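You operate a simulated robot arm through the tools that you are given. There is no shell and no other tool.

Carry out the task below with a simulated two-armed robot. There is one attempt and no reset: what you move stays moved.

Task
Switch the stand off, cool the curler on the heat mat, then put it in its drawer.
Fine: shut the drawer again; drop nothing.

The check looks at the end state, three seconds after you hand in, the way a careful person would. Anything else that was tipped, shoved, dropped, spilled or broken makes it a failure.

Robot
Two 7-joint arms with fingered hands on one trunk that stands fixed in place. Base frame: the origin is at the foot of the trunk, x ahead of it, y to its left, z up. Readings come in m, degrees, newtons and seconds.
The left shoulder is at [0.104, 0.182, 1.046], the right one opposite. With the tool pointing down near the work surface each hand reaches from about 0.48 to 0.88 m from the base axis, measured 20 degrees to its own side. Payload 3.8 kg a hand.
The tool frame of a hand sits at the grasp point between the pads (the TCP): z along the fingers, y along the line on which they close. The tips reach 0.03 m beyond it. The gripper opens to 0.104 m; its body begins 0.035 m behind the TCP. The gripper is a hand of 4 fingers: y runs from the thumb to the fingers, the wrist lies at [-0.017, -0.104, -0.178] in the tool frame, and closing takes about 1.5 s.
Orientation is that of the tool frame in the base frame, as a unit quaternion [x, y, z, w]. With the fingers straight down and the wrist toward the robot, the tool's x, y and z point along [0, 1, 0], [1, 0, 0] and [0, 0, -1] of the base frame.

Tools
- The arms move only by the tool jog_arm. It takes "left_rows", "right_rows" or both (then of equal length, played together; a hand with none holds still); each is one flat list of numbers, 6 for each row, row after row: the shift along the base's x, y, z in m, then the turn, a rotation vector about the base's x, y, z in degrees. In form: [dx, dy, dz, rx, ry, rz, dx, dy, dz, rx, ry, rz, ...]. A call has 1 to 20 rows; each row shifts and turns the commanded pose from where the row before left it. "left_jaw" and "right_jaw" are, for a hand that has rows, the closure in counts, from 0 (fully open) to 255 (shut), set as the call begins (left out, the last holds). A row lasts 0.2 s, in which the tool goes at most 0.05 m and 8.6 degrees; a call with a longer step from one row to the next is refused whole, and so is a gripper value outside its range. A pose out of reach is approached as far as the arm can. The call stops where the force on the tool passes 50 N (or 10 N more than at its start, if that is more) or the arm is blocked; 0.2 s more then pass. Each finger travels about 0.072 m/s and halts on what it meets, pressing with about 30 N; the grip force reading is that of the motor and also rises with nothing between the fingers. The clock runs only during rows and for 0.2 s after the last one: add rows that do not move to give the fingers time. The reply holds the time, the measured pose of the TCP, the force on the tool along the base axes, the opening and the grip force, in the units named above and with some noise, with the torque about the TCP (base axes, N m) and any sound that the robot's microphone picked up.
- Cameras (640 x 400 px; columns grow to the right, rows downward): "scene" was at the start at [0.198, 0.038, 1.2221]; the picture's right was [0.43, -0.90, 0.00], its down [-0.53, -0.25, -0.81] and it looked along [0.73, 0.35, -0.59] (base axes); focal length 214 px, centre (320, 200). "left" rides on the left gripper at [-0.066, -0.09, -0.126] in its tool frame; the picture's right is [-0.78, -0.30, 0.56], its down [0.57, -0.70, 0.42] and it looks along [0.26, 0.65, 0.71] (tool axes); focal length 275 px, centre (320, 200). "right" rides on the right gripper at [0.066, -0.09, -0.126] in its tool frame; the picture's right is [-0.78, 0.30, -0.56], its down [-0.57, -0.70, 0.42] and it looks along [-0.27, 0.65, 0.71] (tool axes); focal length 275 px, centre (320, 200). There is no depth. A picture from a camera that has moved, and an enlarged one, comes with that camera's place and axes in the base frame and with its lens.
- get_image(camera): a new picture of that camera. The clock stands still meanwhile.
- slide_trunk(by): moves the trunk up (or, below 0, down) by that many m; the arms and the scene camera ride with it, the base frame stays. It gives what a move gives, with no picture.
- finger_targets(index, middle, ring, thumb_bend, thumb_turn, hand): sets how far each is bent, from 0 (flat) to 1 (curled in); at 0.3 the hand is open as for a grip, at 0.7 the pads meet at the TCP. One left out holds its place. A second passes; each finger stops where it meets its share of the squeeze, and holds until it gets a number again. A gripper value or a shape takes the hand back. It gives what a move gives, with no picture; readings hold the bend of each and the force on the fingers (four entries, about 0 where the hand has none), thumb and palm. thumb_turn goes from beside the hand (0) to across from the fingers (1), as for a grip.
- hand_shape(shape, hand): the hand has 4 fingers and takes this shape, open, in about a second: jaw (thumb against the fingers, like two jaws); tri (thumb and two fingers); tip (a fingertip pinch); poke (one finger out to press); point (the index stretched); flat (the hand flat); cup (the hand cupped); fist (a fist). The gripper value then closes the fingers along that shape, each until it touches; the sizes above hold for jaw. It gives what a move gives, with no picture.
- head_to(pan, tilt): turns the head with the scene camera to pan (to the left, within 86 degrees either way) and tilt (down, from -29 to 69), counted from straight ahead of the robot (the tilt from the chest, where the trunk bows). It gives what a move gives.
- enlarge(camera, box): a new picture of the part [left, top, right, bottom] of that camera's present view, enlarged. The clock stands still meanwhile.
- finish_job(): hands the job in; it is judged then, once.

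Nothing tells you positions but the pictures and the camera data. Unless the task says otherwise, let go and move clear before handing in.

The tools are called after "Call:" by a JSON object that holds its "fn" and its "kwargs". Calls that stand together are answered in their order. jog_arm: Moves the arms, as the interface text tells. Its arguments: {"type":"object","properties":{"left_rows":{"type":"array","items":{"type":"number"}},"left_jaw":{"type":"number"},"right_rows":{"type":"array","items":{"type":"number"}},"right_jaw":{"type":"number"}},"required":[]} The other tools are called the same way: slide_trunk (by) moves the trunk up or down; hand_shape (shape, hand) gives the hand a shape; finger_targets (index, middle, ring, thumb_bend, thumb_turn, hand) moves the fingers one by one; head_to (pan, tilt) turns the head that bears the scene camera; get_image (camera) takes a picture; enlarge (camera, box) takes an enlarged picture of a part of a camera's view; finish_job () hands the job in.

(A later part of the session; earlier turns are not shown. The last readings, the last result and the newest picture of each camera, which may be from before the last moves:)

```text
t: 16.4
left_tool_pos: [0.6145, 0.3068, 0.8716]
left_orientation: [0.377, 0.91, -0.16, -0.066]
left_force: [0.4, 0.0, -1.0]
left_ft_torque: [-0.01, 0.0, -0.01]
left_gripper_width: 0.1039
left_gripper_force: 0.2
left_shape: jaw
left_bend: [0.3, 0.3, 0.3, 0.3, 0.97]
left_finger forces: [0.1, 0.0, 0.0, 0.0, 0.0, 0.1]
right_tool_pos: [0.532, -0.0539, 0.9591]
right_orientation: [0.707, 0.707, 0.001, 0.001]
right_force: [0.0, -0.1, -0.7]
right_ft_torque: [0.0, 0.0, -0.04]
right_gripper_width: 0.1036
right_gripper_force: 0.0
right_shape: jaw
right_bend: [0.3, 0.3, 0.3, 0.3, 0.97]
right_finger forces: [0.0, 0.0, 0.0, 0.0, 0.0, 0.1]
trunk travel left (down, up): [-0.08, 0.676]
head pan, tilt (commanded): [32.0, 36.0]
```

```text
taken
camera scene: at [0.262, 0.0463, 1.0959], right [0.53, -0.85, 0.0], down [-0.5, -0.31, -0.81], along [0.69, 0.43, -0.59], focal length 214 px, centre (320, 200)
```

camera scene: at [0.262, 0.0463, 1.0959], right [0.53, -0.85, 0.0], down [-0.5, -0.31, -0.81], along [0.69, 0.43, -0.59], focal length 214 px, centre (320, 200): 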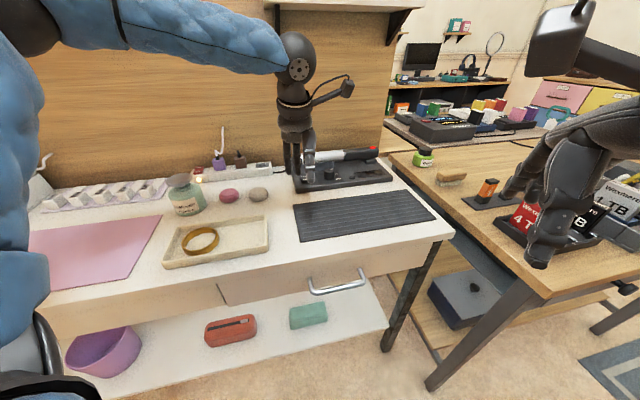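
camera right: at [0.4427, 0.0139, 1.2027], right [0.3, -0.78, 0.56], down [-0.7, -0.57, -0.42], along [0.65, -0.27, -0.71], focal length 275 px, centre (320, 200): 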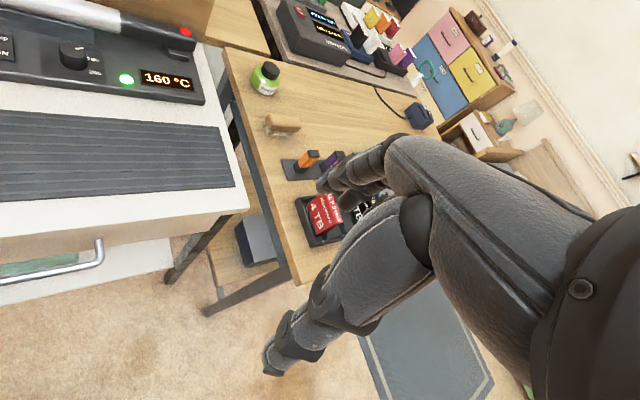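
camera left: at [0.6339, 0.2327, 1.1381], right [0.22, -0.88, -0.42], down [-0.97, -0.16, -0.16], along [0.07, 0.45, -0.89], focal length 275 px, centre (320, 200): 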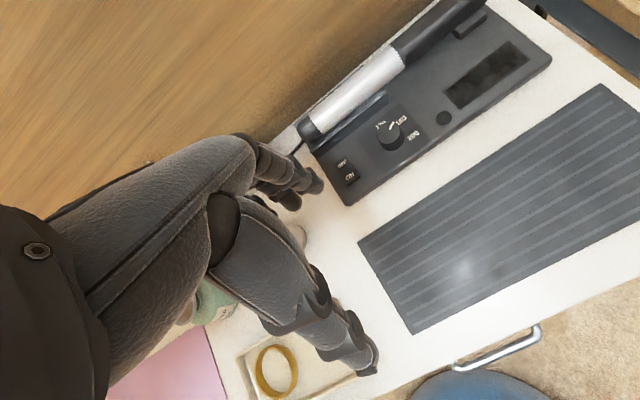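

Lowering also leaned the trunk a little forward, which helps reach. Now I tilt the left hand 20° forward, half close the jaw and move it above the curler's black handle.

Call:
{"fn": "jog_arm", "kwargs": {"left_jaw": 80, "left_rows": [0, 0, 0.012, 5.657, -5.657, 0, 0, 0, 0.012, 5.657, -5.657, 0, 0, 0, 0.012, 5.657, -5.657, 0, 0, 0, 0.012, 5.657, -5.657, 0, 0, 0, 0.012, 5.657, -5.657, 0, 0.034, -0.001, -0.003, 0, 0, 0, 0.034, -0.001, -0.003, 0, 0, 0, 0.034, -0.001, -0.003, 0, 0, 0, 0.034, -0.001, -0.003, 0, 0, 0, 0.034, -0.001, -0.003, 0, 0, 0, 0.034, -0.001, -0.003, 0, 0, 0, 0.034, -0.001, -0.003, 0, 0, 0, 0.034, -0.001, -0.003, 0, 0, 0, 0, 0, 0, 0, 0, 0]}}

Call:
{"fn": "get_image", "kwargs": {"camera": "scene"}}

Call:
{"fn": "get_image", "kwargs": {"camera": "left"}}

```text
t: 19.4
left_tool_pos: [0.7796, 0.3126, 0.9147]
left_orientation: [0.377, 0.91, 0.16, 0.068]
left_force: [-0.4, -0.7, -0.1]
left_ft_torque: [0.0, 0.01, -0.02]
left_gripper_width: 0.0718
left_gripper_force: 0.0
left_shape: jaw
left_bend: [0.27, 0.37, 0.34, 0.57, 0.99]
left_finger forces: [0.0, 0.0, 0.0, 0.0, 0.1, 0.0]
left hand out of reach, approached as far as the arm can: row 10, 11, 12, 13
right_tool_pos: [0.5334, -0.052, 0.9582]
right_orientation: [0.707, 0.707, 0.0, 0.0]
right_force: [-1.2, 0.5, -0.6]
right_ft_torque: [-0.02, 0.02, -0.01]
right_gripper_width: 0.1037
right_gripper_force: 0.1
right_shape: jaw
right_bend: [0.3, 0.3, 0.3, 0.3, 0.97]
right_finger forces: [0.0, 0.1, 0.0, 0.0, 0.1, 0.1]
trunk travel left (down, up): [-0.08, 0.676]
head pan, tilt (commanded): [32.0, 36.0]
```

```text
taken
camera scene: at [0.2627, 0.0464, 1.0955], right [0.53, -0.85, 0.0], down [-0.5, -0.31, -0.81], along [0.69, 0.43, -0.59], focal length 214 px, centre (320, 200)
```

scene: 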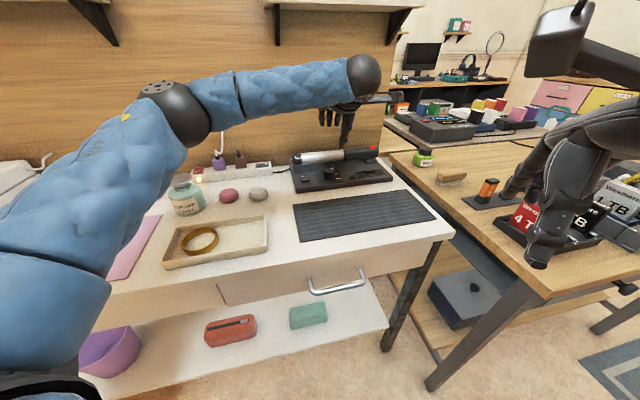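

```text
taken
camera left: at [0.7356, 0.1764, 1.0022], right [0.49, -0.61, -0.63], down [-0.77, 0.04, -0.64], along [0.42, 0.79, -0.45], focal length 275 px, centre (320, 200)
```

left: 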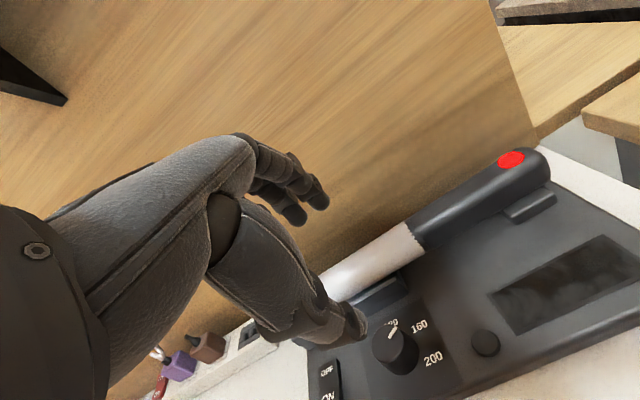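

The arm stopped at about 0.78 m; the elbow is still bent, so the wrist's limits seem to bind, not the length. I roll the hand so the fingers point right and down, in line with the forearm, while backing off a little.

Call:
{"fn": "jog_arm", "kwargs": {"left_rows": [-0.01, -0.01, 0, -5.303, -5.303, 0, -0.01, -0.01, 0, -5.303, -5.303, 0, 0, 0, 0, -5.303, -5.303, 0, 0, 0, 0, -5.303, -5.303, 0]}}

Call:
{"fn": "get_image", "kwargs": {"camera": "scene"}}

Call:
{"fn": "get_image", "kwargs": {"camera": "left"}}

```text
t: 20.4
left_tool_pos: [0.7606, 0.2902, 0.9158]
left_orientation: [0.322, 0.896, 0.056, 0.301]
left_force: [0.0, 0.0, 0.0]
left_ft_torque: [0.0, 0.02, 0.0]
left_gripper_width: 0.0718
left_gripper_force: 0.1
left_shape: jaw
left_bend: [0.27, 0.37, 0.34, 0.57, 0.99]
left_finger forces: [0.1, 0.0, 0.0, 0.0, 0.0, 0.1]
right_tool_pos: [0.5327, -0.0522, 0.9572]
right_orientation: [0.707, 0.707, 0.0, 0.0]
right_force: [-0.3, 0.1, 0.0]
right_ft_torque: [0.0, 0.01, -0.01]
right_gripper_width: 0.1037
right_gripper_force: 0.0
right_shape: jaw
right_bend: [0.3, 0.3, 0.3, 0.3, 0.97]
right_finger forces: [0.0, 0.1, 0.0, 0.0, 0.0, 0.0]
trunk travel left (down, up): [-0.08, 0.676]
head pan, tilt (commanded): [32.0, 36.0]
```

```text
taken
camera scene: at [0.2626, 0.0465, 1.0955], right [0.53, -0.85, 0.0], down [-0.5, -0.31, -0.81], along [0.69, 0.43, -0.59], focal length 214 px, centre (320, 200)
```

scene: 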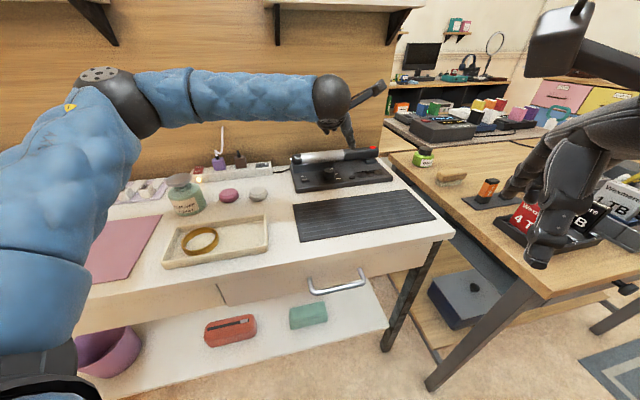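

```text
taken
camera left: at [0.6801, 0.1928, 1.0244], right [0.63, -0.76, -0.15], down [-0.49, -0.24, -0.84], along [0.6, 0.61, -0.52], focal length 275 px, centre (320, 200)
```

left: 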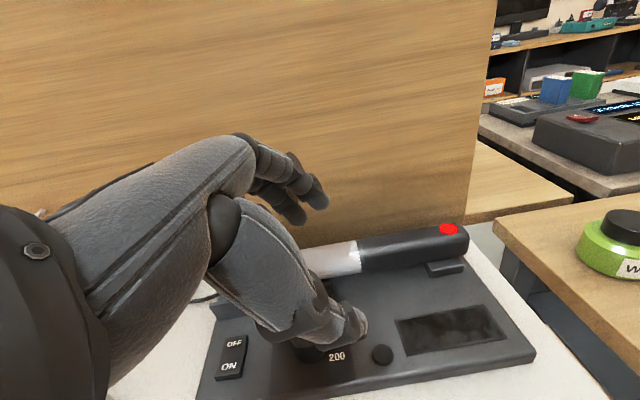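

That posture looks freer. I move on towards a point above the handle.

Call:
{"fn": "jog_arm", "kwargs": {"left_rows": [0.0255, 0.0025, 0, 0, 0, 0, 0.0255, 0.0025, 0, 0, 0, 0, 0.0255, 0.0025, 0, 0, 0, 0, 0.0255, 0.0025, 0, 0, 0, 0, 0.0255, 0.0025, 0, 0, 0, 0]}}

Call:
{"fn": "get_image", "kwargs": {"camera": "scene"}}

Call:
{"fn": "get_image", "kwargs": {"camera": "left"}}

```text
t: 21.6
left_tool_pos: [0.8674, 0.3162, 0.9003]
left_orientation: [0.323, 0.896, 0.058, 0.3]
left_force: [0.6, 0.3, 0.1]
left_ft_torque: [-0.03, -0.01, -0.02]
left_gripper_width: 0.0716
left_gripper_force: 0.0
left_shape: jaw
left_bend: [0.27, 0.37, 0.34, 0.57, 0.99]
left_finger forces: [0.0, 0.0, 0.0, 0.1, 0.0, 0.1]
left hand out of reach, approached as far as the arm can: row 4, 5
right_tool_pos: [0.5338, -0.0519, 0.9568]
right_orientation: [0.707, 0.707, -0.001, 0.0]
right_force: [0.3, 0.0, -0.4]
right_ft_torque: [-0.02, 0.03, 0.0]
right_gripper_width: 0.1039
right_gripper_force: 0.0
right_shape: jaw
right_bend: [0.3, 0.3, 0.3, 0.3, 0.97]
right_finger forces: [0.0, 0.0, 0.0, 0.0, 0.0, 0.1]
trunk travel left (down, up): [-0.08, 0.676]
head pan, tilt (commanded): [32.0, 36.0]
```

```text
taken
camera scene: at [0.2636, 0.047, 1.0952], right [0.53, -0.85, 0.0], down [-0.5, -0.31, -0.81], along [0.69, 0.43, -0.59], focal length 214 px, centre (320, 200)
```

scene: 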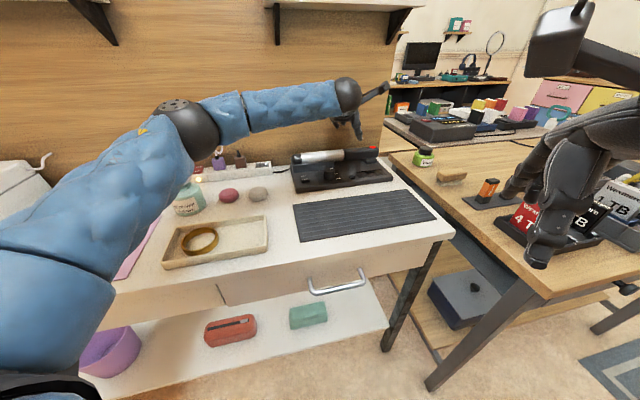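

```text
taken
camera left: at [0.7857, 0.2168, 1.0088], right [0.63, -0.76, -0.15], down [-0.49, -0.24, -0.84], along [0.6, 0.61, -0.52], focal length 275 px, centre (320, 200)
```

left: 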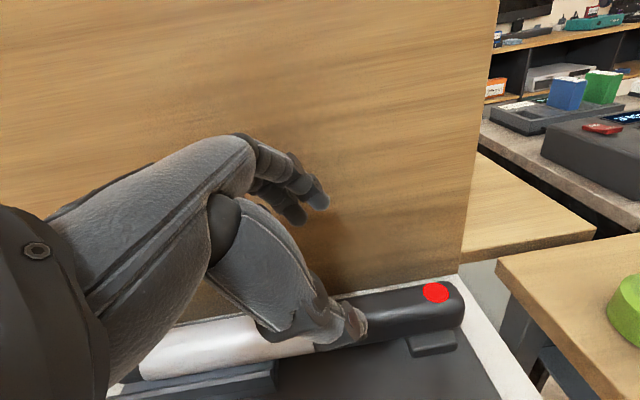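

Now nearly over the handle (0.867, 0.316, 0.900). The closing line is about 10° off square to the curler, so I turn the hand −10° and come down a little before the final approach.

Call:
{"fn": "jog_arm", "kwargs": {"left_rows": [0, 0, -0.01, 0, 0, -5, 0, 0, -0.01, 0, 0, -5, 0.007, 0, -0.01, 0, 0, 0, 0.007, 0, 0, 0, 0, 0]}}

Call:
{"fn": "enlarge", "kwargs": {"camera": "scene", "box": [270, 60, 430, 200]}}

Call:
{"fn": "get_image", "kwargs": {"camera": "left"}}

```text
t: 22.6
left_tool_pos: [0.8795, 0.3147, 0.8725]
left_orientation: [0.4, 0.865, 0.031, 0.302]
left_force: [1.1, 0.8, 0.1]
left_ft_torque: [-0.02, 0.0, -0.07]
left_gripper_width: 0.0715
left_gripper_force: 0.1
left_shape: jaw
left_bend: [0.27, 0.37, 0.34, 0.57, 0.99]
left_finger forces: [0.1, 0.0, 0.0, 0.0, 0.0, 0.1]
right_tool_pos: [0.5326, -0.0519, 0.958]
right_orientation: [0.707, 0.707, 0.0, 0.0]
right_force: [-0.3, -0.8, 0.3]
right_ft_torque: [0.0, 0.02, -0.02]
right_gripper_width: 0.1039
right_gripper_force: 0.0
right_shape: jaw
right_bend: [0.3, 0.3, 0.3, 0.3, 0.97]
right_finger forces: [0.0, 0.0, 0.0, 0.1, 0.0, 0.1]
trunk travel left (down, up): [-0.08, 0.676]
head pan, tilt (commanded): [32.0, 36.0]
```

```text
2.86 times, centred on (350, 130) of scene
camera zoom: at [0.2627, 0.0464, 1.0955], right [0.53, -0.85, 0.0], down [-0.5, -0.31, -0.81], along [0.69, 0.43, -0.59], focal length 613 px, centre (234, 400)
```

zoom: 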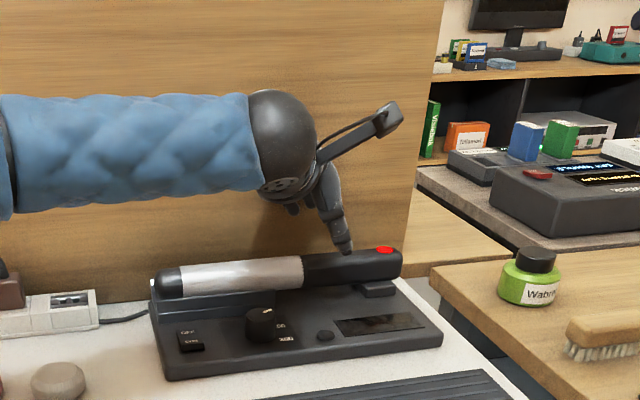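

```text
taken
camera left: at [0.7822, 0.2318, 0.9803], right [0.49, -0.86, -0.15], down [-0.52, -0.15, -0.84], along [0.7, 0.49, -0.52], focal length 275 px, centre (320, 200)
```

left: 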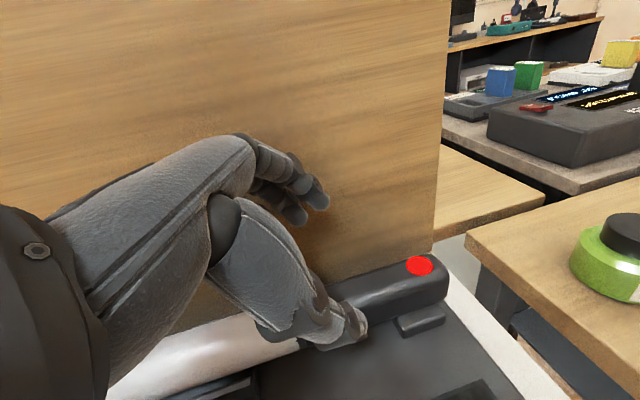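

All axes agree with my estimates; the curler's axis is at about b=0.848. I lower the open hand over the handle, watching for contact.

Call:
{"fn": "jog_arm", "kwargs": {"left_rows": [0.002, -0.002, -0.012, 0, 0, 0, 0.002, -0.002, -0.012, 0, 0, 0, 0.002, -0.002, -0.012, 0, 0, 0, 0.001, -0.001, -0.01, 0, 0, 0]}}

Call:
{"fn": "enlarge", "kwargs": {"camera": "scene", "box": [270, 60, 430, 200]}}

Call:
{"fn": "get_image", "kwargs": {"camera": "left"}}

```text
t: 23.6
left_tool_pos: [0.8877, 0.3064, 0.8245]
left_orientation: [0.399, 0.865, 0.031, 0.303]
left_force: [0.3, -0.1, 0.6]
left_ft_torque: [0.0, 0.03, -0.02]
left_gripper_width: 0.0716
left_gripper_force: 0.1
left_shape: jaw
left_bend: [0.27, 0.37, 0.34, 0.57, 0.99]
left_finger forces: [0.0, 0.0, 0.0, 0.0, 0.1, 0.0]
right_tool_pos: [0.532, -0.0527, 0.9578]
right_orientation: [0.707, 0.707, 0.0, 0.0]
right_force: [0.2, 0.7, -0.6]
right_ft_torque: [0.03, -0.02, -0.01]
right_gripper_width: 0.1039
right_gripper_force: 0.1
right_shape: jaw
right_bend: [0.3, 0.3, 0.3, 0.3, 0.97]
right_finger forces: [0.1, 0.0, 0.0, 0.1, 0.0, 0.0]
trunk travel left (down, up): [-0.08, 0.676]
head pan, tilt (commanded): [32.0, 36.0]
```

```text
2.86 times, centred on (350, 130) of scene
camera zoom: at [0.2628, 0.0464, 1.0954], right [0.53, -0.85, 0.0], down [-0.5, -0.31, -0.81], along [0.69, 0.43, -0.59], focal length 613 px, centre (234, 400)
```

zoom: 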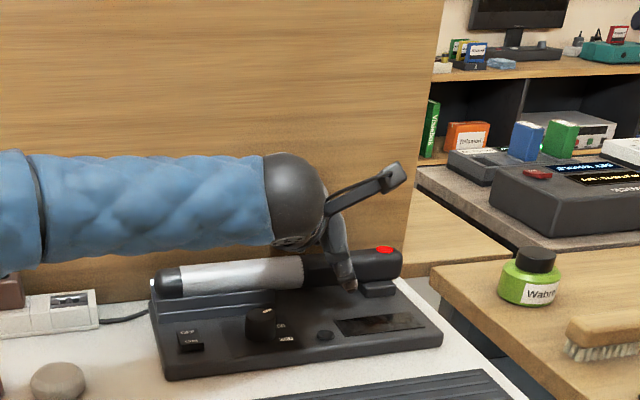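

```text
taken
camera left: at [0.7899, 0.2238, 0.9341], right [0.49, -0.86, -0.15], down [-0.52, -0.15, -0.84], along [0.7, 0.49, -0.52], focal length 275 px, centre (320, 200)
```

left: 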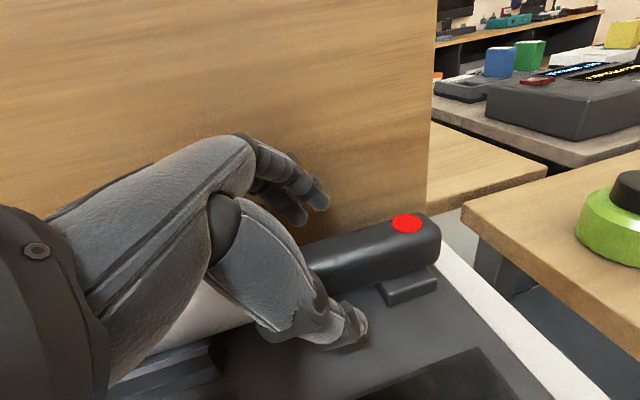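

Thumb is on the near side, fingers on the far side, no contact. I lower 1.4 cm more, then close on the handle.

Call:
{"fn": "jog_arm", "kwargs": {"left_rows": [0, 0, -0.005, 0, 0, 0, 0, 0, -0.005, 0, 0, 0, 0, 0, -0.005, 0, 0, 0]}}

Call:
{"fn": "enlarge", "kwargs": {"camera": "scene", "box": [310, 110, 390, 180]}}

Call:
{"fn": "enlarge", "kwargs": {"camera": "left", "box": [180, 120, 460, 380]}}

```text
t: 24.4
left_tool_pos: [0.8872, 0.307, 0.81]
left_orientation: [0.4, 0.864, 0.033, 0.303]
left_force: [0.3, -0.7, 0.0]
left_ft_torque: [-0.03, 0.0, 0.02]
left_gripper_width: 0.0716
left_gripper_force: 0.0
left_shape: jaw
left_bend: [0.27, 0.37, 0.34, 0.57, 0.99]
left_finger forces: [0.0, 0.0, 0.0, 0.0, 0.0, 0.0]
right_tool_pos: [0.5336, -0.0521, 0.9575]
right_orientation: [0.707, 0.707, -0.001, 0.001]
right_force: [0.1, 0.1, 0.1]
right_ft_torque: [-0.01, -0.01, -0.03]
right_gripper_width: 0.1037
right_gripper_force: 0.1
right_shape: jaw
right_bend: [0.3, 0.3, 0.3, 0.3, 0.97]
right_finger forces: [0.0, 0.0, 0.0, 0.0, 0.0, 0.0]
trunk travel left (down, up): [-0.08, 0.676]
head pan, tilt (commanded): [32.0, 36.0]
```

```text
5.71 times, centred on (350, 145) of scene
camera zoom: at [0.2628, 0.0464, 1.0955], right [0.53, -0.85, 0.0], down [-0.5, -0.31, -0.81], along [0.69, 0.43, -0.59], focal length 1226 px, centre (149, 514)
```

zoom: 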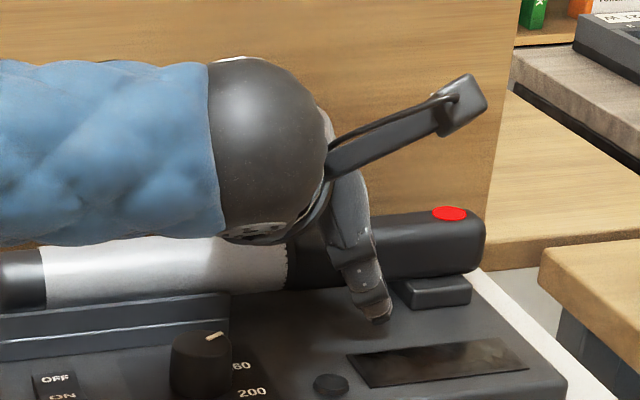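

```text
1.54 times, centred on (320, 250) of left
camera zoom: at [0.7899, 0.224, 0.9194], right [0.49, -0.86, -0.15], down [-0.52, -0.15, -0.84], along [0.7, 0.49, -0.52], focal length 424 px, centre (320, 123)
```

zoom: 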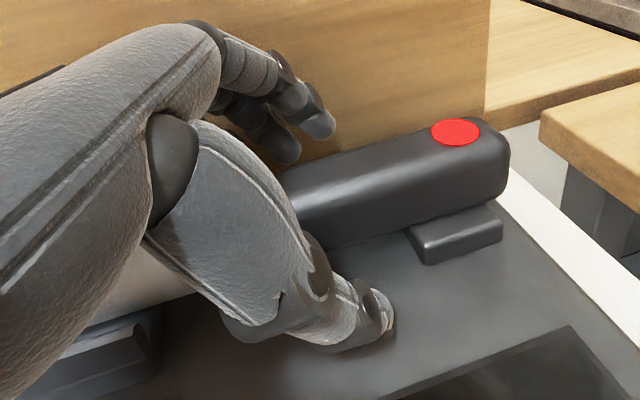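

The handle is a rounded square, which won't roll. The fingertips on the far side are a bit high, so I rotate the hand back by about 12° to bring the fingers lower and lift the thumb.

Call:
{"fn": "jog_arm", "kwargs": {"left_rows": [0, 0, 0, -2.83, 2.83, 0, 0, 0, 0, -2.83, 2.83, 0, 0, 0, 0, -2.83, 2.83, 0]}}

Call:
{"fn": "enlarge", "kwargs": {"camera": "scene", "box": [310, 110, 390, 180]}}

Call:
{"fn": "enlarge", "kwargs": {"camera": "left", "box": [180, 120, 460, 380]}}

```text
t: 25.2
left_tool_pos: [0.8825, 0.3087, 0.8091]
left_orientation: [0.377, 0.885, -0.062, 0.268]
left_force: [-0.4, 0.4, -0.3]
left_ft_torque: [0.04, -0.03, 0.03]
left_gripper_width: 0.0718
left_gripper_force: 0.1
left_shape: jaw
left_bend: [0.27, 0.37, 0.34, 0.57, 0.99]
left_finger forces: [0.0, 0.1, 0.0, 0.0, 0.0, 0.0]
left hand out of reach, approached as far as the arm can: row 3
right_tool_pos: [0.5337, -0.0521, 0.9569]
right_orientation: [0.707, 0.707, 0.0, 0.0]
right_force: [0.0, -0.2, -0.7]
right_ft_torque: [0.01, 0.0, 0.02]
right_gripper_width: 0.1037
right_gripper_force: 0.1
right_shape: jaw
right_bend: [0.3, 0.3, 0.3, 0.3, 0.97]
right_finger forces: [0.1, 0.0, 0.0, 0.1, 0.0, 0.1]
trunk travel left (down, up): [-0.08, 0.676]
head pan, tilt (commanded): [32.0, 36.0]
```

```text
5.71 times, centred on (350, 145) of scene
camera zoom: at [0.2627, 0.0464, 1.0955], right [0.53, -0.85, 0.0], down [-0.5, -0.31, -0.81], along [0.69, 0.43, -0.59], focal length 1226 px, centre (149, 514)
```

zoom: 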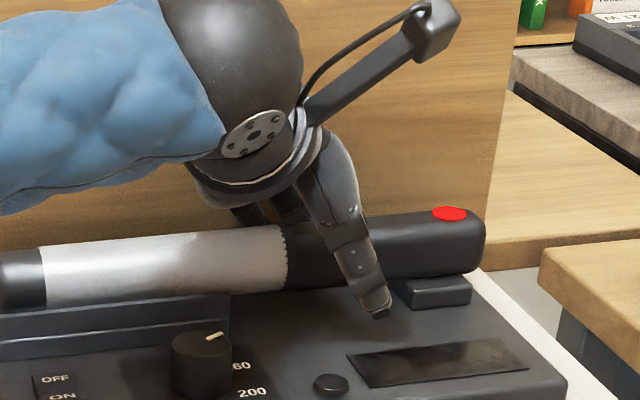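

```text
1.54 times, centred on (320, 250) of left
camera zoom: at [0.8025, 0.2437, 0.9434], right [0.47, -0.88, -0.1], down [-0.64, -0.27, -0.72], along [0.61, 0.4, -0.69], focal length 424 px, centre (320, 123)
```

zoom: 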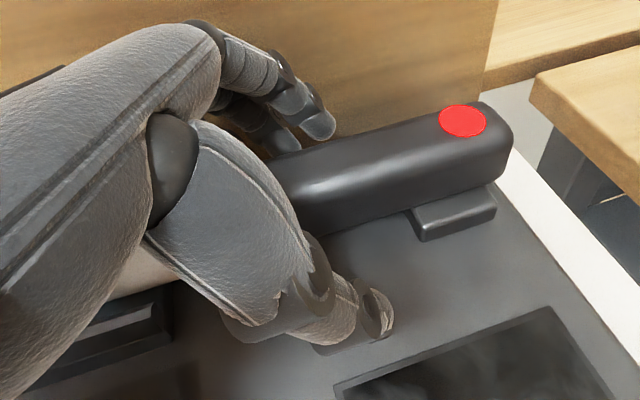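

Now nearly square (θ≈5°) with the handle between thumb and fingers. I lower 6 mm and close the hand.

Call:
{"fn": "jog_arm", "kwargs": {"left_rows": [0.002, 0.002, -0.006, 0, 0, 0, 0, 0, 0, 0, 0, 0]}}

Call:
{"fn": "jog_arm", "kwargs": {"left_jaw": 255, "left_rows": [0, 0, 0, 0, 0, 0, 0, 0, 0, 0, 0, 0, 0, 0, 0, 0, 0, 0, 0, 0, 0, 0, 0, 0, 0, 0, 0, 0, 0, 0, 0, 0, 0, 0, 0, 0, 0, 0, 0, 0, 0, 0, 0, 0, 0, 0, 0, 0]}}

Call:
{"fn": "enlarge", "kwargs": {"camera": "scene", "box": [310, 110, 390, 180]}}

Call:
{"fn": "enlarge", "kwargs": {"camera": "left", "box": [180, 120, 460, 380]}}

```text
t: 25.8
left_tool_pos: [0.8836, 0.3143, 0.8047]
left_orientation: [0.378, 0.884, -0.062, 0.267]
left_force: [0.7, 0.1, 0.3]
left_ft_torque: [-0.01, 0.01, 0.04]
left_gripper_width: 0.0717
left_gripper_force: 0.1
left_shape: jaw
left_bend: [0.27, 0.37, 0.34, 0.57, 0.99]
left_finger forces: [0.1, 0.0, 0.0, 0.0, 0.0, 0.1]
right_tool_pos: [0.5324, -0.0528, 0.9583]
right_orientation: [0.707, 0.707, 0.0, 0.0]
right_force: [-1.0, -0.5, -0.1]
right_ft_torque: [-0.01, 0.01, -0.01]
right_gripper_width: 0.1039
right_gripper_force: 0.0
right_shape: jaw
right_bend: [0.3, 0.3, 0.3, 0.3, 0.97]
right_finger forces: [0.0, 0.0, 0.0, 0.0, 0.0, 0.0]
trunk travel left (down, up): [-0.08, 0.676]
head pan, tilt (commanded): [32.0, 36.0]
```

```text
t: 27.6
left_tool_pos: [0.8838, 0.3128, 0.8038]
left_orientation: [0.376, 0.885, -0.063, 0.268]
left_force: [0.4, 0.0, -0.5]
left_ft_torque: [-0.01, 0.01, -0.04]
left_gripper_width: 0.0271
left_gripper_force: 29.9
left_shape: jaw
left_bend: [0.74, 0.5, 0.48, 0.74, 1.0]
left_finger forces: [14.7, 8.2, 3.6, 0.0, 26.7, 0.0]
right_tool_pos: [0.5331, -0.0513, 0.9572]
right_orientation: [0.707, 0.707, 0.0, 0.0]
right_force: [0.2, -0.3, -1.0]
right_ft_torque: [0.0, -0.01, 0.0]
right_gripper_width: 0.1035
right_gripper_force: 0.1
right_shape: jaw
right_bend: [0.3, 0.3, 0.3, 0.3, 0.97]
right_finger forces: [0.0, 0.0, 0.0, 0.0, 0.0, 0.0]
trunk travel left (down, up): [-0.08, 0.676]
head pan, tilt (commanded): [32.0, 36.0]
```

```text
5.71 times, centred on (350, 145) of scene
camera zoom: at [0.2629, 0.0465, 1.0954], right [0.53, -0.85, 0.0], down [-0.5, -0.31, -0.81], along [0.69, 0.43, -0.59], focal length 1226 px, centre (149, 514)
```

zoom: 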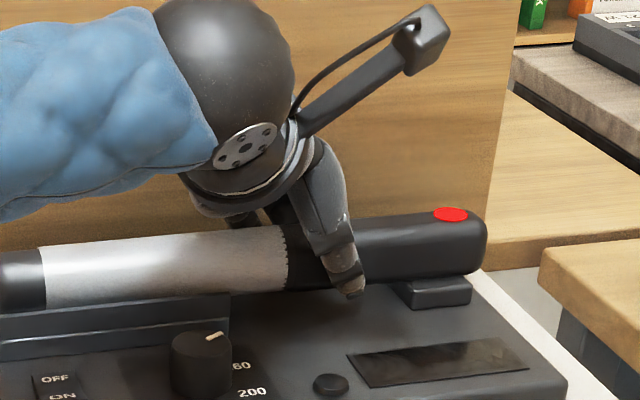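

```text
1.54 times, centred on (320, 250) of left
camera zoom: at [0.8038, 0.2479, 0.9369], right [0.47, -0.88, -0.1], down [-0.64, -0.27, -0.72], along [0.61, 0.4, -0.68], focal length 424 px, centre (320, 123)
```

zoom: 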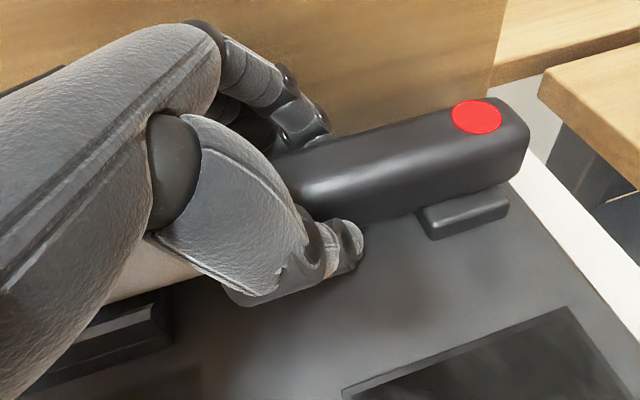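

The hand holds the handle (thumb 27 N, fingers sharing it). I lift 2 cm slowly and check how it hangs.

Call:
{"fn": "jog_arm", "kwargs": {"left_rows": [0, 0, 0.005, 0, 0, 0, 0, 0, 0.005, 0, 0, 0, 0, 0, 0.005, 0, 0, 0, 0, 0, 0.005, 0, 0, 0, 0, 0, 0, 0, 0, 0]}}

Call:
{"fn": "enlarge", "kwargs": {"camera": "scene", "box": [270, 60, 430, 200]}}

Call:
{"fn": "get_image", "kwargs": {"camera": "left"}}

```text
t: 28.8
left_tool_pos: [0.8822, 0.3118, 0.8194]
left_orientation: [0.377, 0.884, -0.063, 0.268]
left_force: [-0.1, -0.4, -2.8]
left_ft_torque: [-0.1, -0.09, 0.02]
left_gripper_width: 0.0271
left_gripper_force: 29.8
left_shape: jaw
left_bend: [0.74, 0.5, 0.49, 0.74, 1.0]
left_finger forces: [15.5, 8.0, 3.6, 0.0, 27.2, 0.1]
left hand out of reach, approached as far as the arm can: row 3
right_tool_pos: [0.5324, -0.0521, 0.9577]
right_orientation: [0.706, 0.708, -0.001, 0.0]
right_force: [-0.4, -0.2, 0.3]
right_ft_torque: [0.0, 0.02, 0.0]
right_gripper_width: 0.1036
right_gripper_force: 0.0
right_shape: jaw
right_bend: [0.3, 0.3, 0.3, 0.3, 0.97]
right_finger forces: [0.0, 0.1, 0.0, 0.1, 0.0, 0.1]
trunk travel left (down, up): [-0.08, 0.676]
head pan, tilt (commanded): [32.0, 36.0]
```

```text
2.86 times, centred on (350, 130) of scene
camera zoom: at [0.2631, 0.0466, 1.0953], right [0.53, -0.85, 0.0], down [-0.5, -0.31, -0.81], along [0.69, 0.43, -0.59], focal length 613 px, centre (234, 400)
```

zoom: 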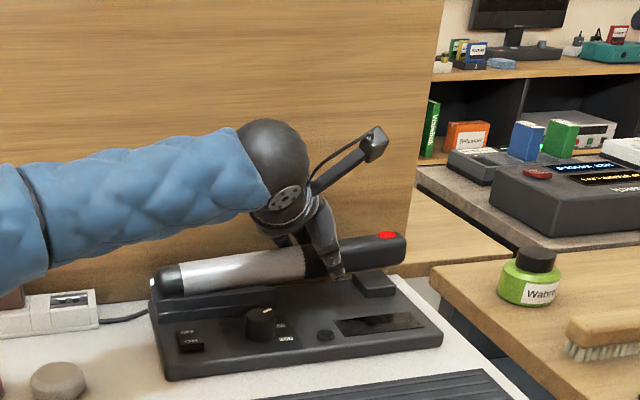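

```text
taken
camera left: at [0.8035, 0.2468, 0.9519], right [0.47, -0.88, -0.1], down [-0.64, -0.27, -0.72], along [0.61, 0.4, -0.69], focal length 275 px, centre (320, 200)
```

left: 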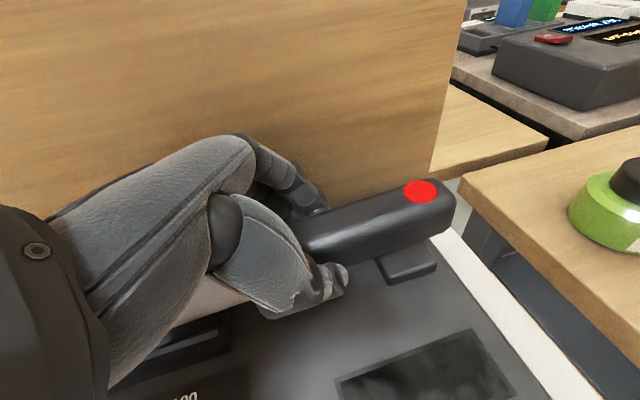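

The handle end has risen but the barrel tip still rests on the cradle, and the arm is at its reach limit. Tilting the hand forward about the curler's own axis gives reach, so I combine that with the lift and a slight raise of the tip.

Call:
{"fn": "jog_arm", "kwargs": {"left_rows": [0, 0, 0.006, 2.12, -2.12, 0, 0, 0, 0.006, 2.12, -2.12, 0, 0, 0, 0.006, 2.12, -2.12, 0, 0, 0, 0.006, 2.12, -2.12, 0, 0, 0, 0.006, 0.7, 0.7, 0, 0, 0, 0.006, 0.7, 0.7, 0]}}

Call:
{"fn": "enlarge", "kwargs": {"camera": "scene", "box": [270, 60, 430, 200]}}

Call:
{"fn": "get_image", "kwargs": {"camera": "left"}}

```text
t: 30.2
left_tool_pos: [0.8845, 0.3137, 0.8544]
left_orientation: [0.404, 0.868, 0.038, 0.287]
left_force: [0.5, -0.4, -4.0]
left_ft_torque: [-0.13, -0.06, -0.01]
left_gripper_width: 0.027
left_gripper_force: 30.0
left_shape: jaw
left_bend: [0.74, 0.51, 0.49, 0.74, 1.0]
left_finger forces: [15.7, 7.7, 3.8, 0.0, 27.8, 0.1]
right_tool_pos: [0.533, -0.0532, 0.9577]
right_orientation: [0.707, 0.707, 0.001, 0.0]
right_force: [-0.6, -1.2, -0.6]
right_ft_torque: [0.01, 0.0, -0.01]
right_gripper_width: 0.1035
right_gripper_force: 0.1
right_shape: jaw
right_bend: [0.3, 0.3, 0.3, 0.3, 0.97]
right_finger forces: [0.0, 0.1, 0.1, 0.0, 0.0, 0.0]
trunk travel left (down, up): [-0.08, 0.676]
head pan, tilt (commanded): [32.0, 36.0]
```

```text
2.86 times, centred on (350, 130) of scene
camera zoom: at [0.263, 0.0465, 1.0954], right [0.53, -0.85, 0.0], down [-0.5, -0.31, -0.81], along [0.69, 0.43, -0.59], focal length 613 px, centre (234, 400)
```

zoom: 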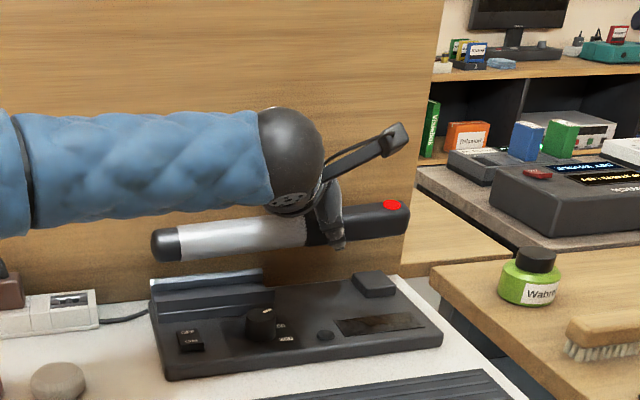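

```text
taken
camera left: at [0.7888, 0.2271, 0.964], right [0.49, -0.85, -0.19], down [-0.54, -0.13, -0.83], along [0.68, 0.51, -0.53], focal length 275 px, centre (320, 200)
```

left: 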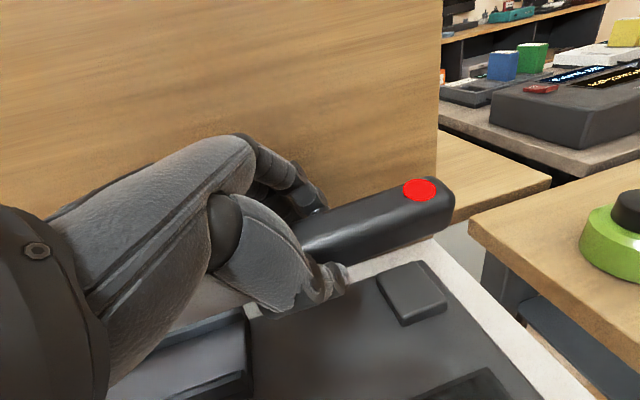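

The curler is free of the cradle and held nearly level. I draw it back over the mat (to b≈0.61) at this height and roll the hand back to its grasp tilt.

Call:
{"fn": "jog_arm", "kwargs": {"left_rows": [-0.0147, -0.0147, 0.015, 0, 0, 0, -0.0147, -0.0147, 0.015, 0, 0, 0, -0.0197, -0.0197, 0, 0, 0, 0, -0.0197, -0.0197, 0, 0, 0, 0, -0.0197, -0.0197, 0, 0, 0, 0, -0.0197, -0.0197, 0, 0, 0, 0, -0.0197, -0.0197, 0, 0, 0, 0, -0.0197, -0.0197, 0, 0, 0, 0, -0.0197, -0.0197, 0, 0, 0, 0, 0, 0, 0, -2.12, 2.12, 0, 0, 0, 0, -2.12, 2.12, 0, 0, 0, 0, -2.12, 2.12, 0, 0, 0, 0, -2.12, 2.12, 0]}}

Call:
{"fn": "get_image", "kwargs": {"camera": "scene"}}

Call:
{"fn": "get_image", "kwargs": {"camera": "left"}}

```text
t: 33.0
left_tool_pos: [0.7097, 0.153, 0.8816]
left_orientation: [0.382, 0.887, -0.057, 0.252]
left_force: [0.9, 0.2, -3.3]
left_ft_torque: [-0.11, -0.13, -0.01]
left_gripper_width: 0.027
left_gripper_force: 30.4
left_shape: jaw
left_bend: [0.74, 0.51, 0.5, 0.74, 1.0]
left_finger forces: [15.7, 7.7, 4.2, 0.0, 27.8, 0.0]
left hand out of reach, approached as far as the arm can: row 9
right_tool_pos: [0.5324, -0.0522, 0.9571]
right_orientation: [0.707, 0.707, 0.0, -0.001]
right_force: [0.7, -0.5, 1.0]
right_ft_torque: [-0.01, -0.01, -0.04]
right_gripper_width: 0.1038
right_gripper_force: 0.1
right_shape: jaw
right_bend: [0.3, 0.3, 0.3, 0.3, 0.97]
right_finger forces: [0.1, 0.0, 0.1, 0.0, 0.0, 0.0]
trunk travel left (down, up): [-0.08, 0.676]
head pan, tilt (commanded): [32.0, 36.0]
```

```text
taken
camera scene: at [0.2629, 0.0464, 1.0954], right [0.53, -0.85, 0.0], down [-0.5, -0.31, -0.81], along [0.69, 0.43, -0.59], focal length 214 px, centre (320, 200)
```

scene: 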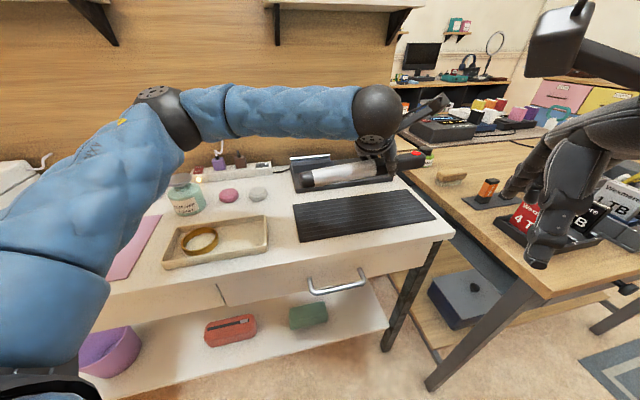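

```text
taken
camera left: at [0.6323, 0.0852, 1.0148], right [0.47, -0.88, -0.13], down [-0.66, -0.24, -0.71], along [0.59, 0.42, -0.69], focal length 275 px, centre (320, 200)
```

left: 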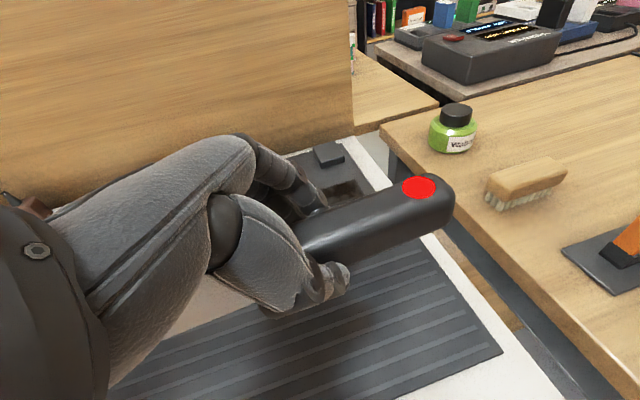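

The curler hangs above the mat, level with it lengthwise. I lower it most of the way and check alignment.

Call:
{"fn": "jog_arm", "kwargs": {"left_rows": [0, 0, -0.015, 0, 0, 0, 0, 0, -0.015, 0, 0, 0, 0, 0, -0.015, 0, 0, 0, 0, 0, -0.015, 0, 0, 0, 0, 0, -0.01, 0, 0, 0, 0, 0, -0.01, 0, 0, 0]}}

Call:
{"fn": "enlarge", "kwargs": {"camera": "scene", "box": [280, 140, 450, 260]}}

Call:
{"fn": "get_image", "kwargs": {"camera": "left"}}

Call:
{"fn": "get_image", "kwargs": {"camera": "right"}}

```text
t: 34.4
left_tool_pos: [0.7089, 0.1512, 0.8013]
left_orientation: [0.383, 0.887, -0.057, 0.251]
left_force: [0.0, 0.8, -4.1]
left_ft_torque: [-0.09, -0.06, 0.01]
left_gripper_width: 0.0266
left_gripper_force: 29.3
left_shape: jaw
left_bend: [0.74, 0.51, 0.5, 0.74, 1.0]
left_finger forces: [15.8, 7.7, 4.2, 0.0, 27.8, 0.1]
right_tool_pos: [0.5328, -0.052, 0.958]
right_orientation: [0.708, 0.707, -0.001, 0.0]
right_force: [-0.5, -0.2, -0.1]
right_ft_torque: [0.06, 0.01, 0.0]
right_gripper_width: 0.1038
right_gripper_force: 0.0
right_shape: jaw
right_bend: [0.3, 0.3, 0.3, 0.3, 0.97]
right_finger forces: [0.1, 0.1, 0.1, 0.0, 0.0, 0.0]
trunk travel left (down, up): [-0.08, 0.676]
head pan, tilt (commanded): [32.0, 36.0]
```

```text
3.33 times, centred on (365, 200) of scene
camera zoom: at [0.2631, 0.0465, 1.0953], right [0.53, -0.85, 0.0], down [-0.5, -0.31, -0.81], along [0.69, 0.43, -0.59], focal length 715 px, centre (170, 200)
```

zoom: 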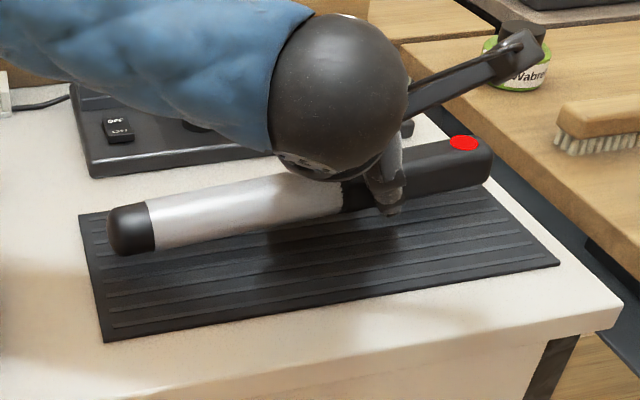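

```text
taken
camera left: at [0.6331, 0.0846, 0.9348], right [0.47, -0.88, -0.13], down [-0.66, -0.24, -0.71], along [0.59, 0.42, -0.69], focal length 275 px, centre (320, 200)
```

left: 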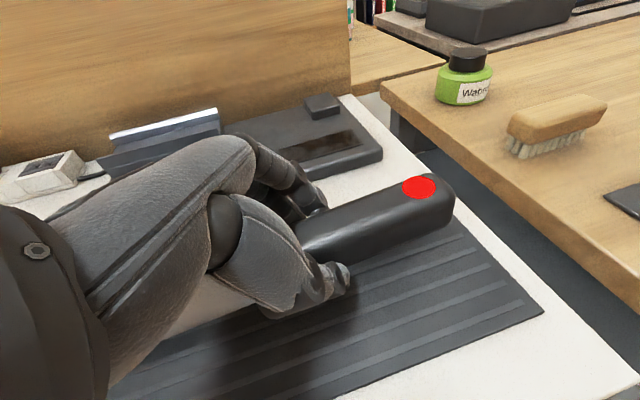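

```text
taken
camera right: at [0.4433, 0.0139, 1.0823], right [0.3, -0.78, 0.56], down [-0.7, -0.57, -0.42], along [0.65, -0.27, -0.71], focal length 275 px, centre (320, 200)
```

right: 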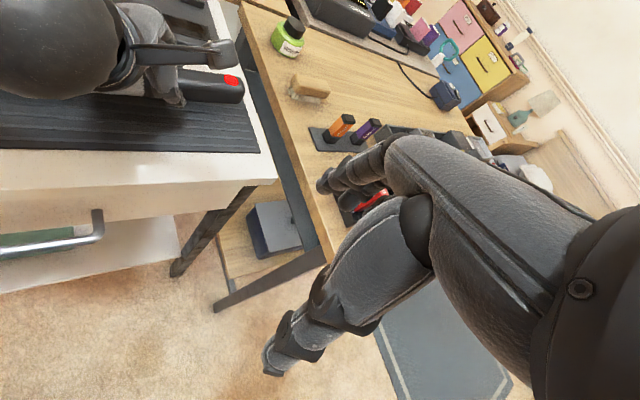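

It is well centred over the mat, about 3 cm up. I lower on in small steps until it touches.

Call:
{"fn": "jog_arm", "kwargs": {"left_rows": [0.002, -0.002, -0.008, 0, 0, 0, 0, 0, -0.007, 0, 0, 0, 0, 0, -0.004, 0, 0, 0, 0, 0, -0.003, 0, 0, 0]}}

Call:
{"fn": "enlarge", "kwargs": {"camera": "scene", "box": [280, 140, 450, 260]}}

```text
t: 35.4
left_tool_pos: [0.7118, 0.1501, 0.7823]
left_orientation: [0.383, 0.886, -0.056, 0.254]
left_force: [0.7, -0.1, 7.9]
left_ft_torque: [0.26, -0.16, 0.03]
left_gripper_width: 0.027
left_gripper_force: 30.0
left_shape: jaw
left_bend: [0.74, 0.51, 0.49, 0.74, 1.0]
left_finger forces: [15.8, 7.8, 14.3, 0.0, 27.6, 0.0]
right_tool_pos: [0.5322, -0.0523, 0.9589]
right_orientation: [0.707, 0.707, 0.0, 0.0]
right_force: [0.0, -0.4, 0.5]
right_ft_torque: [-0.01, 0.01, 0.01]
right_gripper_width: 0.1037
right_gripper_force: 0.1
right_shape: jaw
right_bend: [0.3, 0.3, 0.3, 0.3, 0.97]
right_finger forces: [0.0, 0.1, 0.0, 0.0, 0.0, 0.0]
trunk travel left (down, up): [-0.08, 0.676]
head pan, tilt (commanded): [32.0, 36.0]
```

```text
3.33 times, centred on (365, 200) of scene
camera zoom: at [0.2619, 0.0462, 1.0959], right [0.53, -0.85, 0.0], down [-0.5, -0.31, -0.81], along [0.69, 0.43, -0.59], focal length 715 px, centre (170, 200)
```

zoom: 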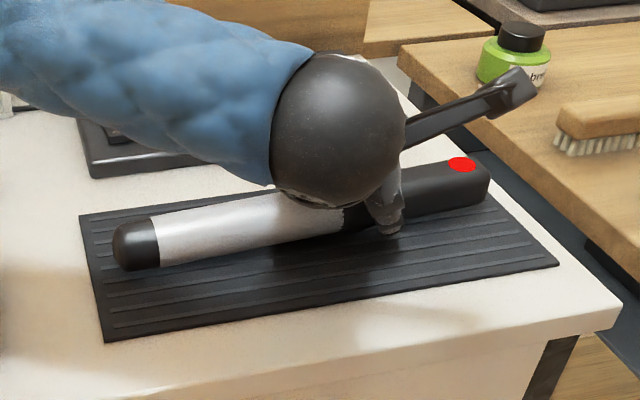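

The ring fingertip touched the mat first while the handle is still about 1 cm above it. I lift 3 mm and straighten the ring finger out of the way, so I can set the curler down lower.

Call:
{"fn": "jog_arm", "kwargs": {"left_rows": [0, 0, 0.004, 0, 0, 0]}}

Call:
{"fn": "finger_targets", "kwargs": {"hand": "left", "ring": 0.05}}

Call:
{"fn": "enlarge", "kwargs": {"camera": "scene", "box": [280, 140, 450, 260]}}

Call:
{"fn": "get_image", "kwargs": {"camera": "left"}}

```text
t: 35.8
left_tool_pos: [0.7109, 0.1489, 0.7824]
left_orientation: [0.383, 0.887, -0.057, 0.252]
left_force: [2.5, -1.3, 2.9]
left_ft_torque: [0.09, -0.2, -0.04]
left_gripper_width: 0.027
left_gripper_force: 30.5
left_shape: jaw
left_bend: [0.74, 0.51, 0.49, 0.74, 1.0]
left_finger forces: [16.0, 8.3, 8.4, 0.1, 26.9, 0.0]
right_tool_pos: [0.5319, -0.0541, 0.9581]
right_orientation: [0.707, 0.707, -0.001, 0.0]
right_force: [-0.2, -0.3, -0.3]
right_ft_torque: [-0.02, -0.02, -0.06]
right_gripper_width: 0.1035
right_gripper_force: 0.0
right_shape: jaw
right_bend: [0.3, 0.3, 0.3, 0.3, 0.97]
right_finger forces: [0.1, 0.0, 0.0, 0.0, 0.0, 0.0]
trunk travel left (down, up): [-0.08, 0.676]
head pan, tilt (commanded): [32.0, 36.0]
```

```text
t: 36.8
left_tool_pos: [0.7121, 0.1493, 0.783]
left_orientation: [0.382, 0.887, -0.058, 0.252]
left_force: [-1.1, 0.4, -3.4]
left_ft_torque: [-0.03, 0.03, 0.03]
left_gripper_width: 0.0283
left_gripper_force: 25.8
left_shape: fingers
left_bend: [0.74, 0.51, 0.05, 0.74, 1.0]
left_finger forces: [16.5, 9.3, 0.1, 0.1, 26.3, 0.0]
right_tool_pos: [0.5342, -0.0518, 0.9578]
right_orientation: [0.707, 0.707, 0.001, 0.0]
right_force: [-0.4, 0.5, -0.4]
right_ft_torque: [0.02, 0.0, 0.01]
right_gripper_width: 0.1034
right_gripper_force: 0.1
right_shape: jaw
right_bend: [0.3, 0.3, 0.3, 0.3, 0.97]
right_finger forces: [0.1, 0.0, 0.1, 0.1, 0.1, 0.0]
trunk travel left (down, up): [-0.08, 0.676]
head pan, tilt (commanded): [32.0, 36.0]
```

```text
3.33 times, centred on (365, 200) of scene
camera zoom: at [0.2629, 0.0465, 1.0954], right [0.53, -0.85, 0.0], down [-0.5, -0.31, -0.81], along [0.69, 0.43, -0.59], focal length 715 px, centre (170, 200)
```

zoom: 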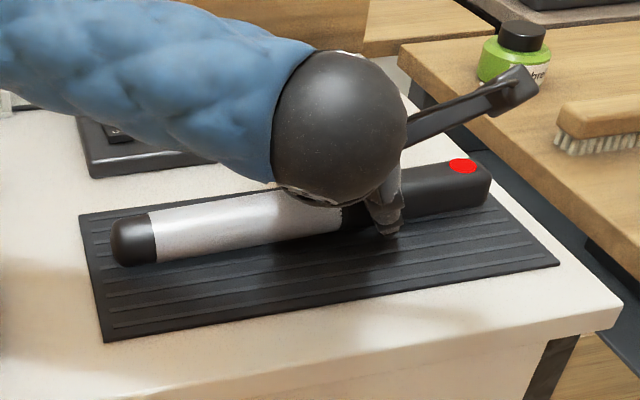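

```text
taken
camera left: at [0.6351, 0.0821, 0.9165], right [0.47, -0.88, -0.13], down [-0.66, -0.24, -0.71], along [0.59, 0.42, -0.69], focal length 275 px, centre (320, 200)
```

left: 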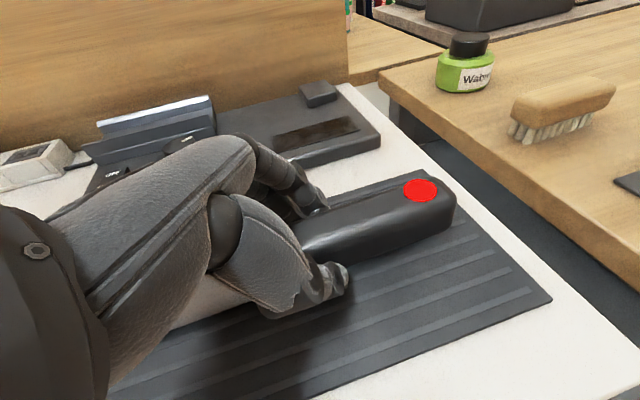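

Still held by index, middle and thumb, and the ring finger is clear. I lower on in 2 mm steps.

Call:
{"fn": "jog_arm", "kwargs": {"left_rows": [0, 0, -0.003, 0, 0, 0, 0, 0, -0.003, 0, 0, 0, 0, 0, -0.002, 0, 0, 0, 0, 0, -0.002, 0, 0, 0]}}

Call:
{"fn": "enlarge", "kwargs": {"camera": "scene", "box": [280, 140, 450, 260]}}

```text
t: 37.8
left_tool_pos: [0.712, 0.1496, 0.7761]
left_orientation: [0.383, 0.886, -0.057, 0.254]
left_force: [-0.3, -0.5, 7.8]
left_ft_torque: [0.18, -0.17, 0.02]
left_gripper_width: 0.0284
left_gripper_force: 31.1
left_shape: fingers
left_bend: [0.74, 0.5, 0.05, 0.74, 1.0]
left_finger forces: [16.4, 19.9, 0.0, 0.0, 26.3, 0.0]
right_tool_pos: [0.5317, -0.0529, 0.9587]
right_orientation: [0.707, 0.707, 0.0, 0.0]
right_force: [-0.5, -0.1, -0.3]
right_ft_torque: [0.0, -0.02, 0.0]
right_gripper_width: 0.1037
right_gripper_force: 0.0
right_shape: jaw
right_bend: [0.3, 0.3, 0.3, 0.3, 0.97]
right_finger forces: [0.1, 0.0, 0.0, 0.1, 0.0, 0.0]
trunk travel left (down, up): [-0.08, 0.676]
head pan, tilt (commanded): [32.0, 36.0]
```

```text
3.33 times, centred on (365, 200) of scene
camera zoom: at [0.2619, 0.0462, 1.0959], right [0.53, -0.85, 0.0], down [-0.5, -0.31, -0.81], along [0.69, 0.43, -0.59], focal length 715 px, centre (170, 200)
```

zoom: 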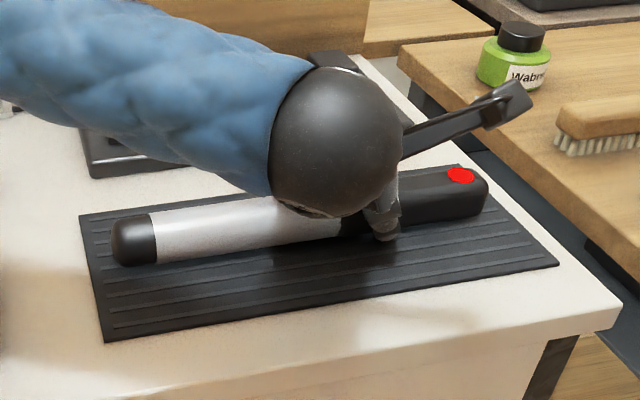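

The tip already rests on the mat and the handle is only a few millimetres above it. I open the fingers and thumb together to let it down.

Call:
{"fn": "finger_targets", "kwargs": {"hand": "left", "index": 0.2, "middle": 0.2, "ring": 0.05, "thumb_bend": 0.55}}

Call:
{"fn": "enlarge", "kwargs": {"camera": "scene", "box": [280, 140, 450, 260]}}

Call:
{"fn": "get_image", "kwargs": {"camera": "left"}}

```text
t: 38.8
left_tool_pos: [0.7109, 0.1499, 0.7775]
left_orientation: [0.382, 0.886, -0.057, 0.255]
left_force: [0.3, 2.3, 21.9]
left_ft_torque: [-0.32, 0.12, -0.02]
left_gripper_width: 0.0755
left_gripper_force: 11.4
left_shape: fingers
left_bend: [0.2, 0.2, 0.05, 0.63, 1.0]
left_finger forces: [0.0, 0.0, 0.1, 0.0, 23.2, 0.0]
right_tool_pos: [0.5319, -0.0527, 0.9596]
right_orientation: [0.707, 0.707, 0.001, 0.001]
right_force: [-0.9, -0.5, 0.5]
right_ft_torque: [0.0, -0.02, 0.02]
right_gripper_width: 0.1036
right_gripper_force: 0.1
right_shape: jaw
right_bend: [0.3, 0.3, 0.3, 0.3, 0.97]
right_finger forces: [0.1, 0.2, 0.1, 0.1, 0.1, 0.0]
trunk travel left (down, up): [-0.08, 0.676]
head pan, tilt (commanded): [32.0, 36.0]
```

```text
3.33 times, centred on (365, 200) of scene
camera zoom: at [0.2606, 0.0463, 1.0962], right [0.53, -0.85, 0.0], down [-0.5, -0.31, -0.81], along [0.69, 0.43, -0.59], focal length 715 px, centre (170, 200)
```

zoom: 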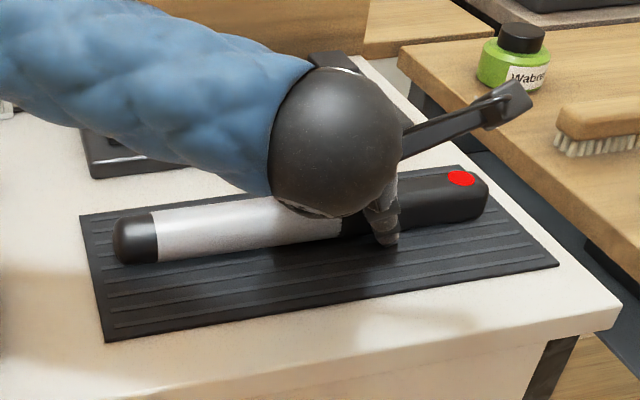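

```text
taken
camera left: at [0.6334, 0.0826, 0.9099], right [0.47, -0.88, -0.13], down [-0.65, -0.24, -0.72], along [0.6, 0.42, -0.69], focal length 275 px, centre (320, 200)
```

left: 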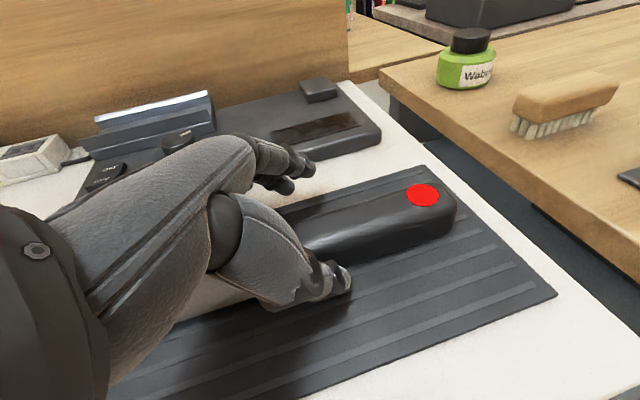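

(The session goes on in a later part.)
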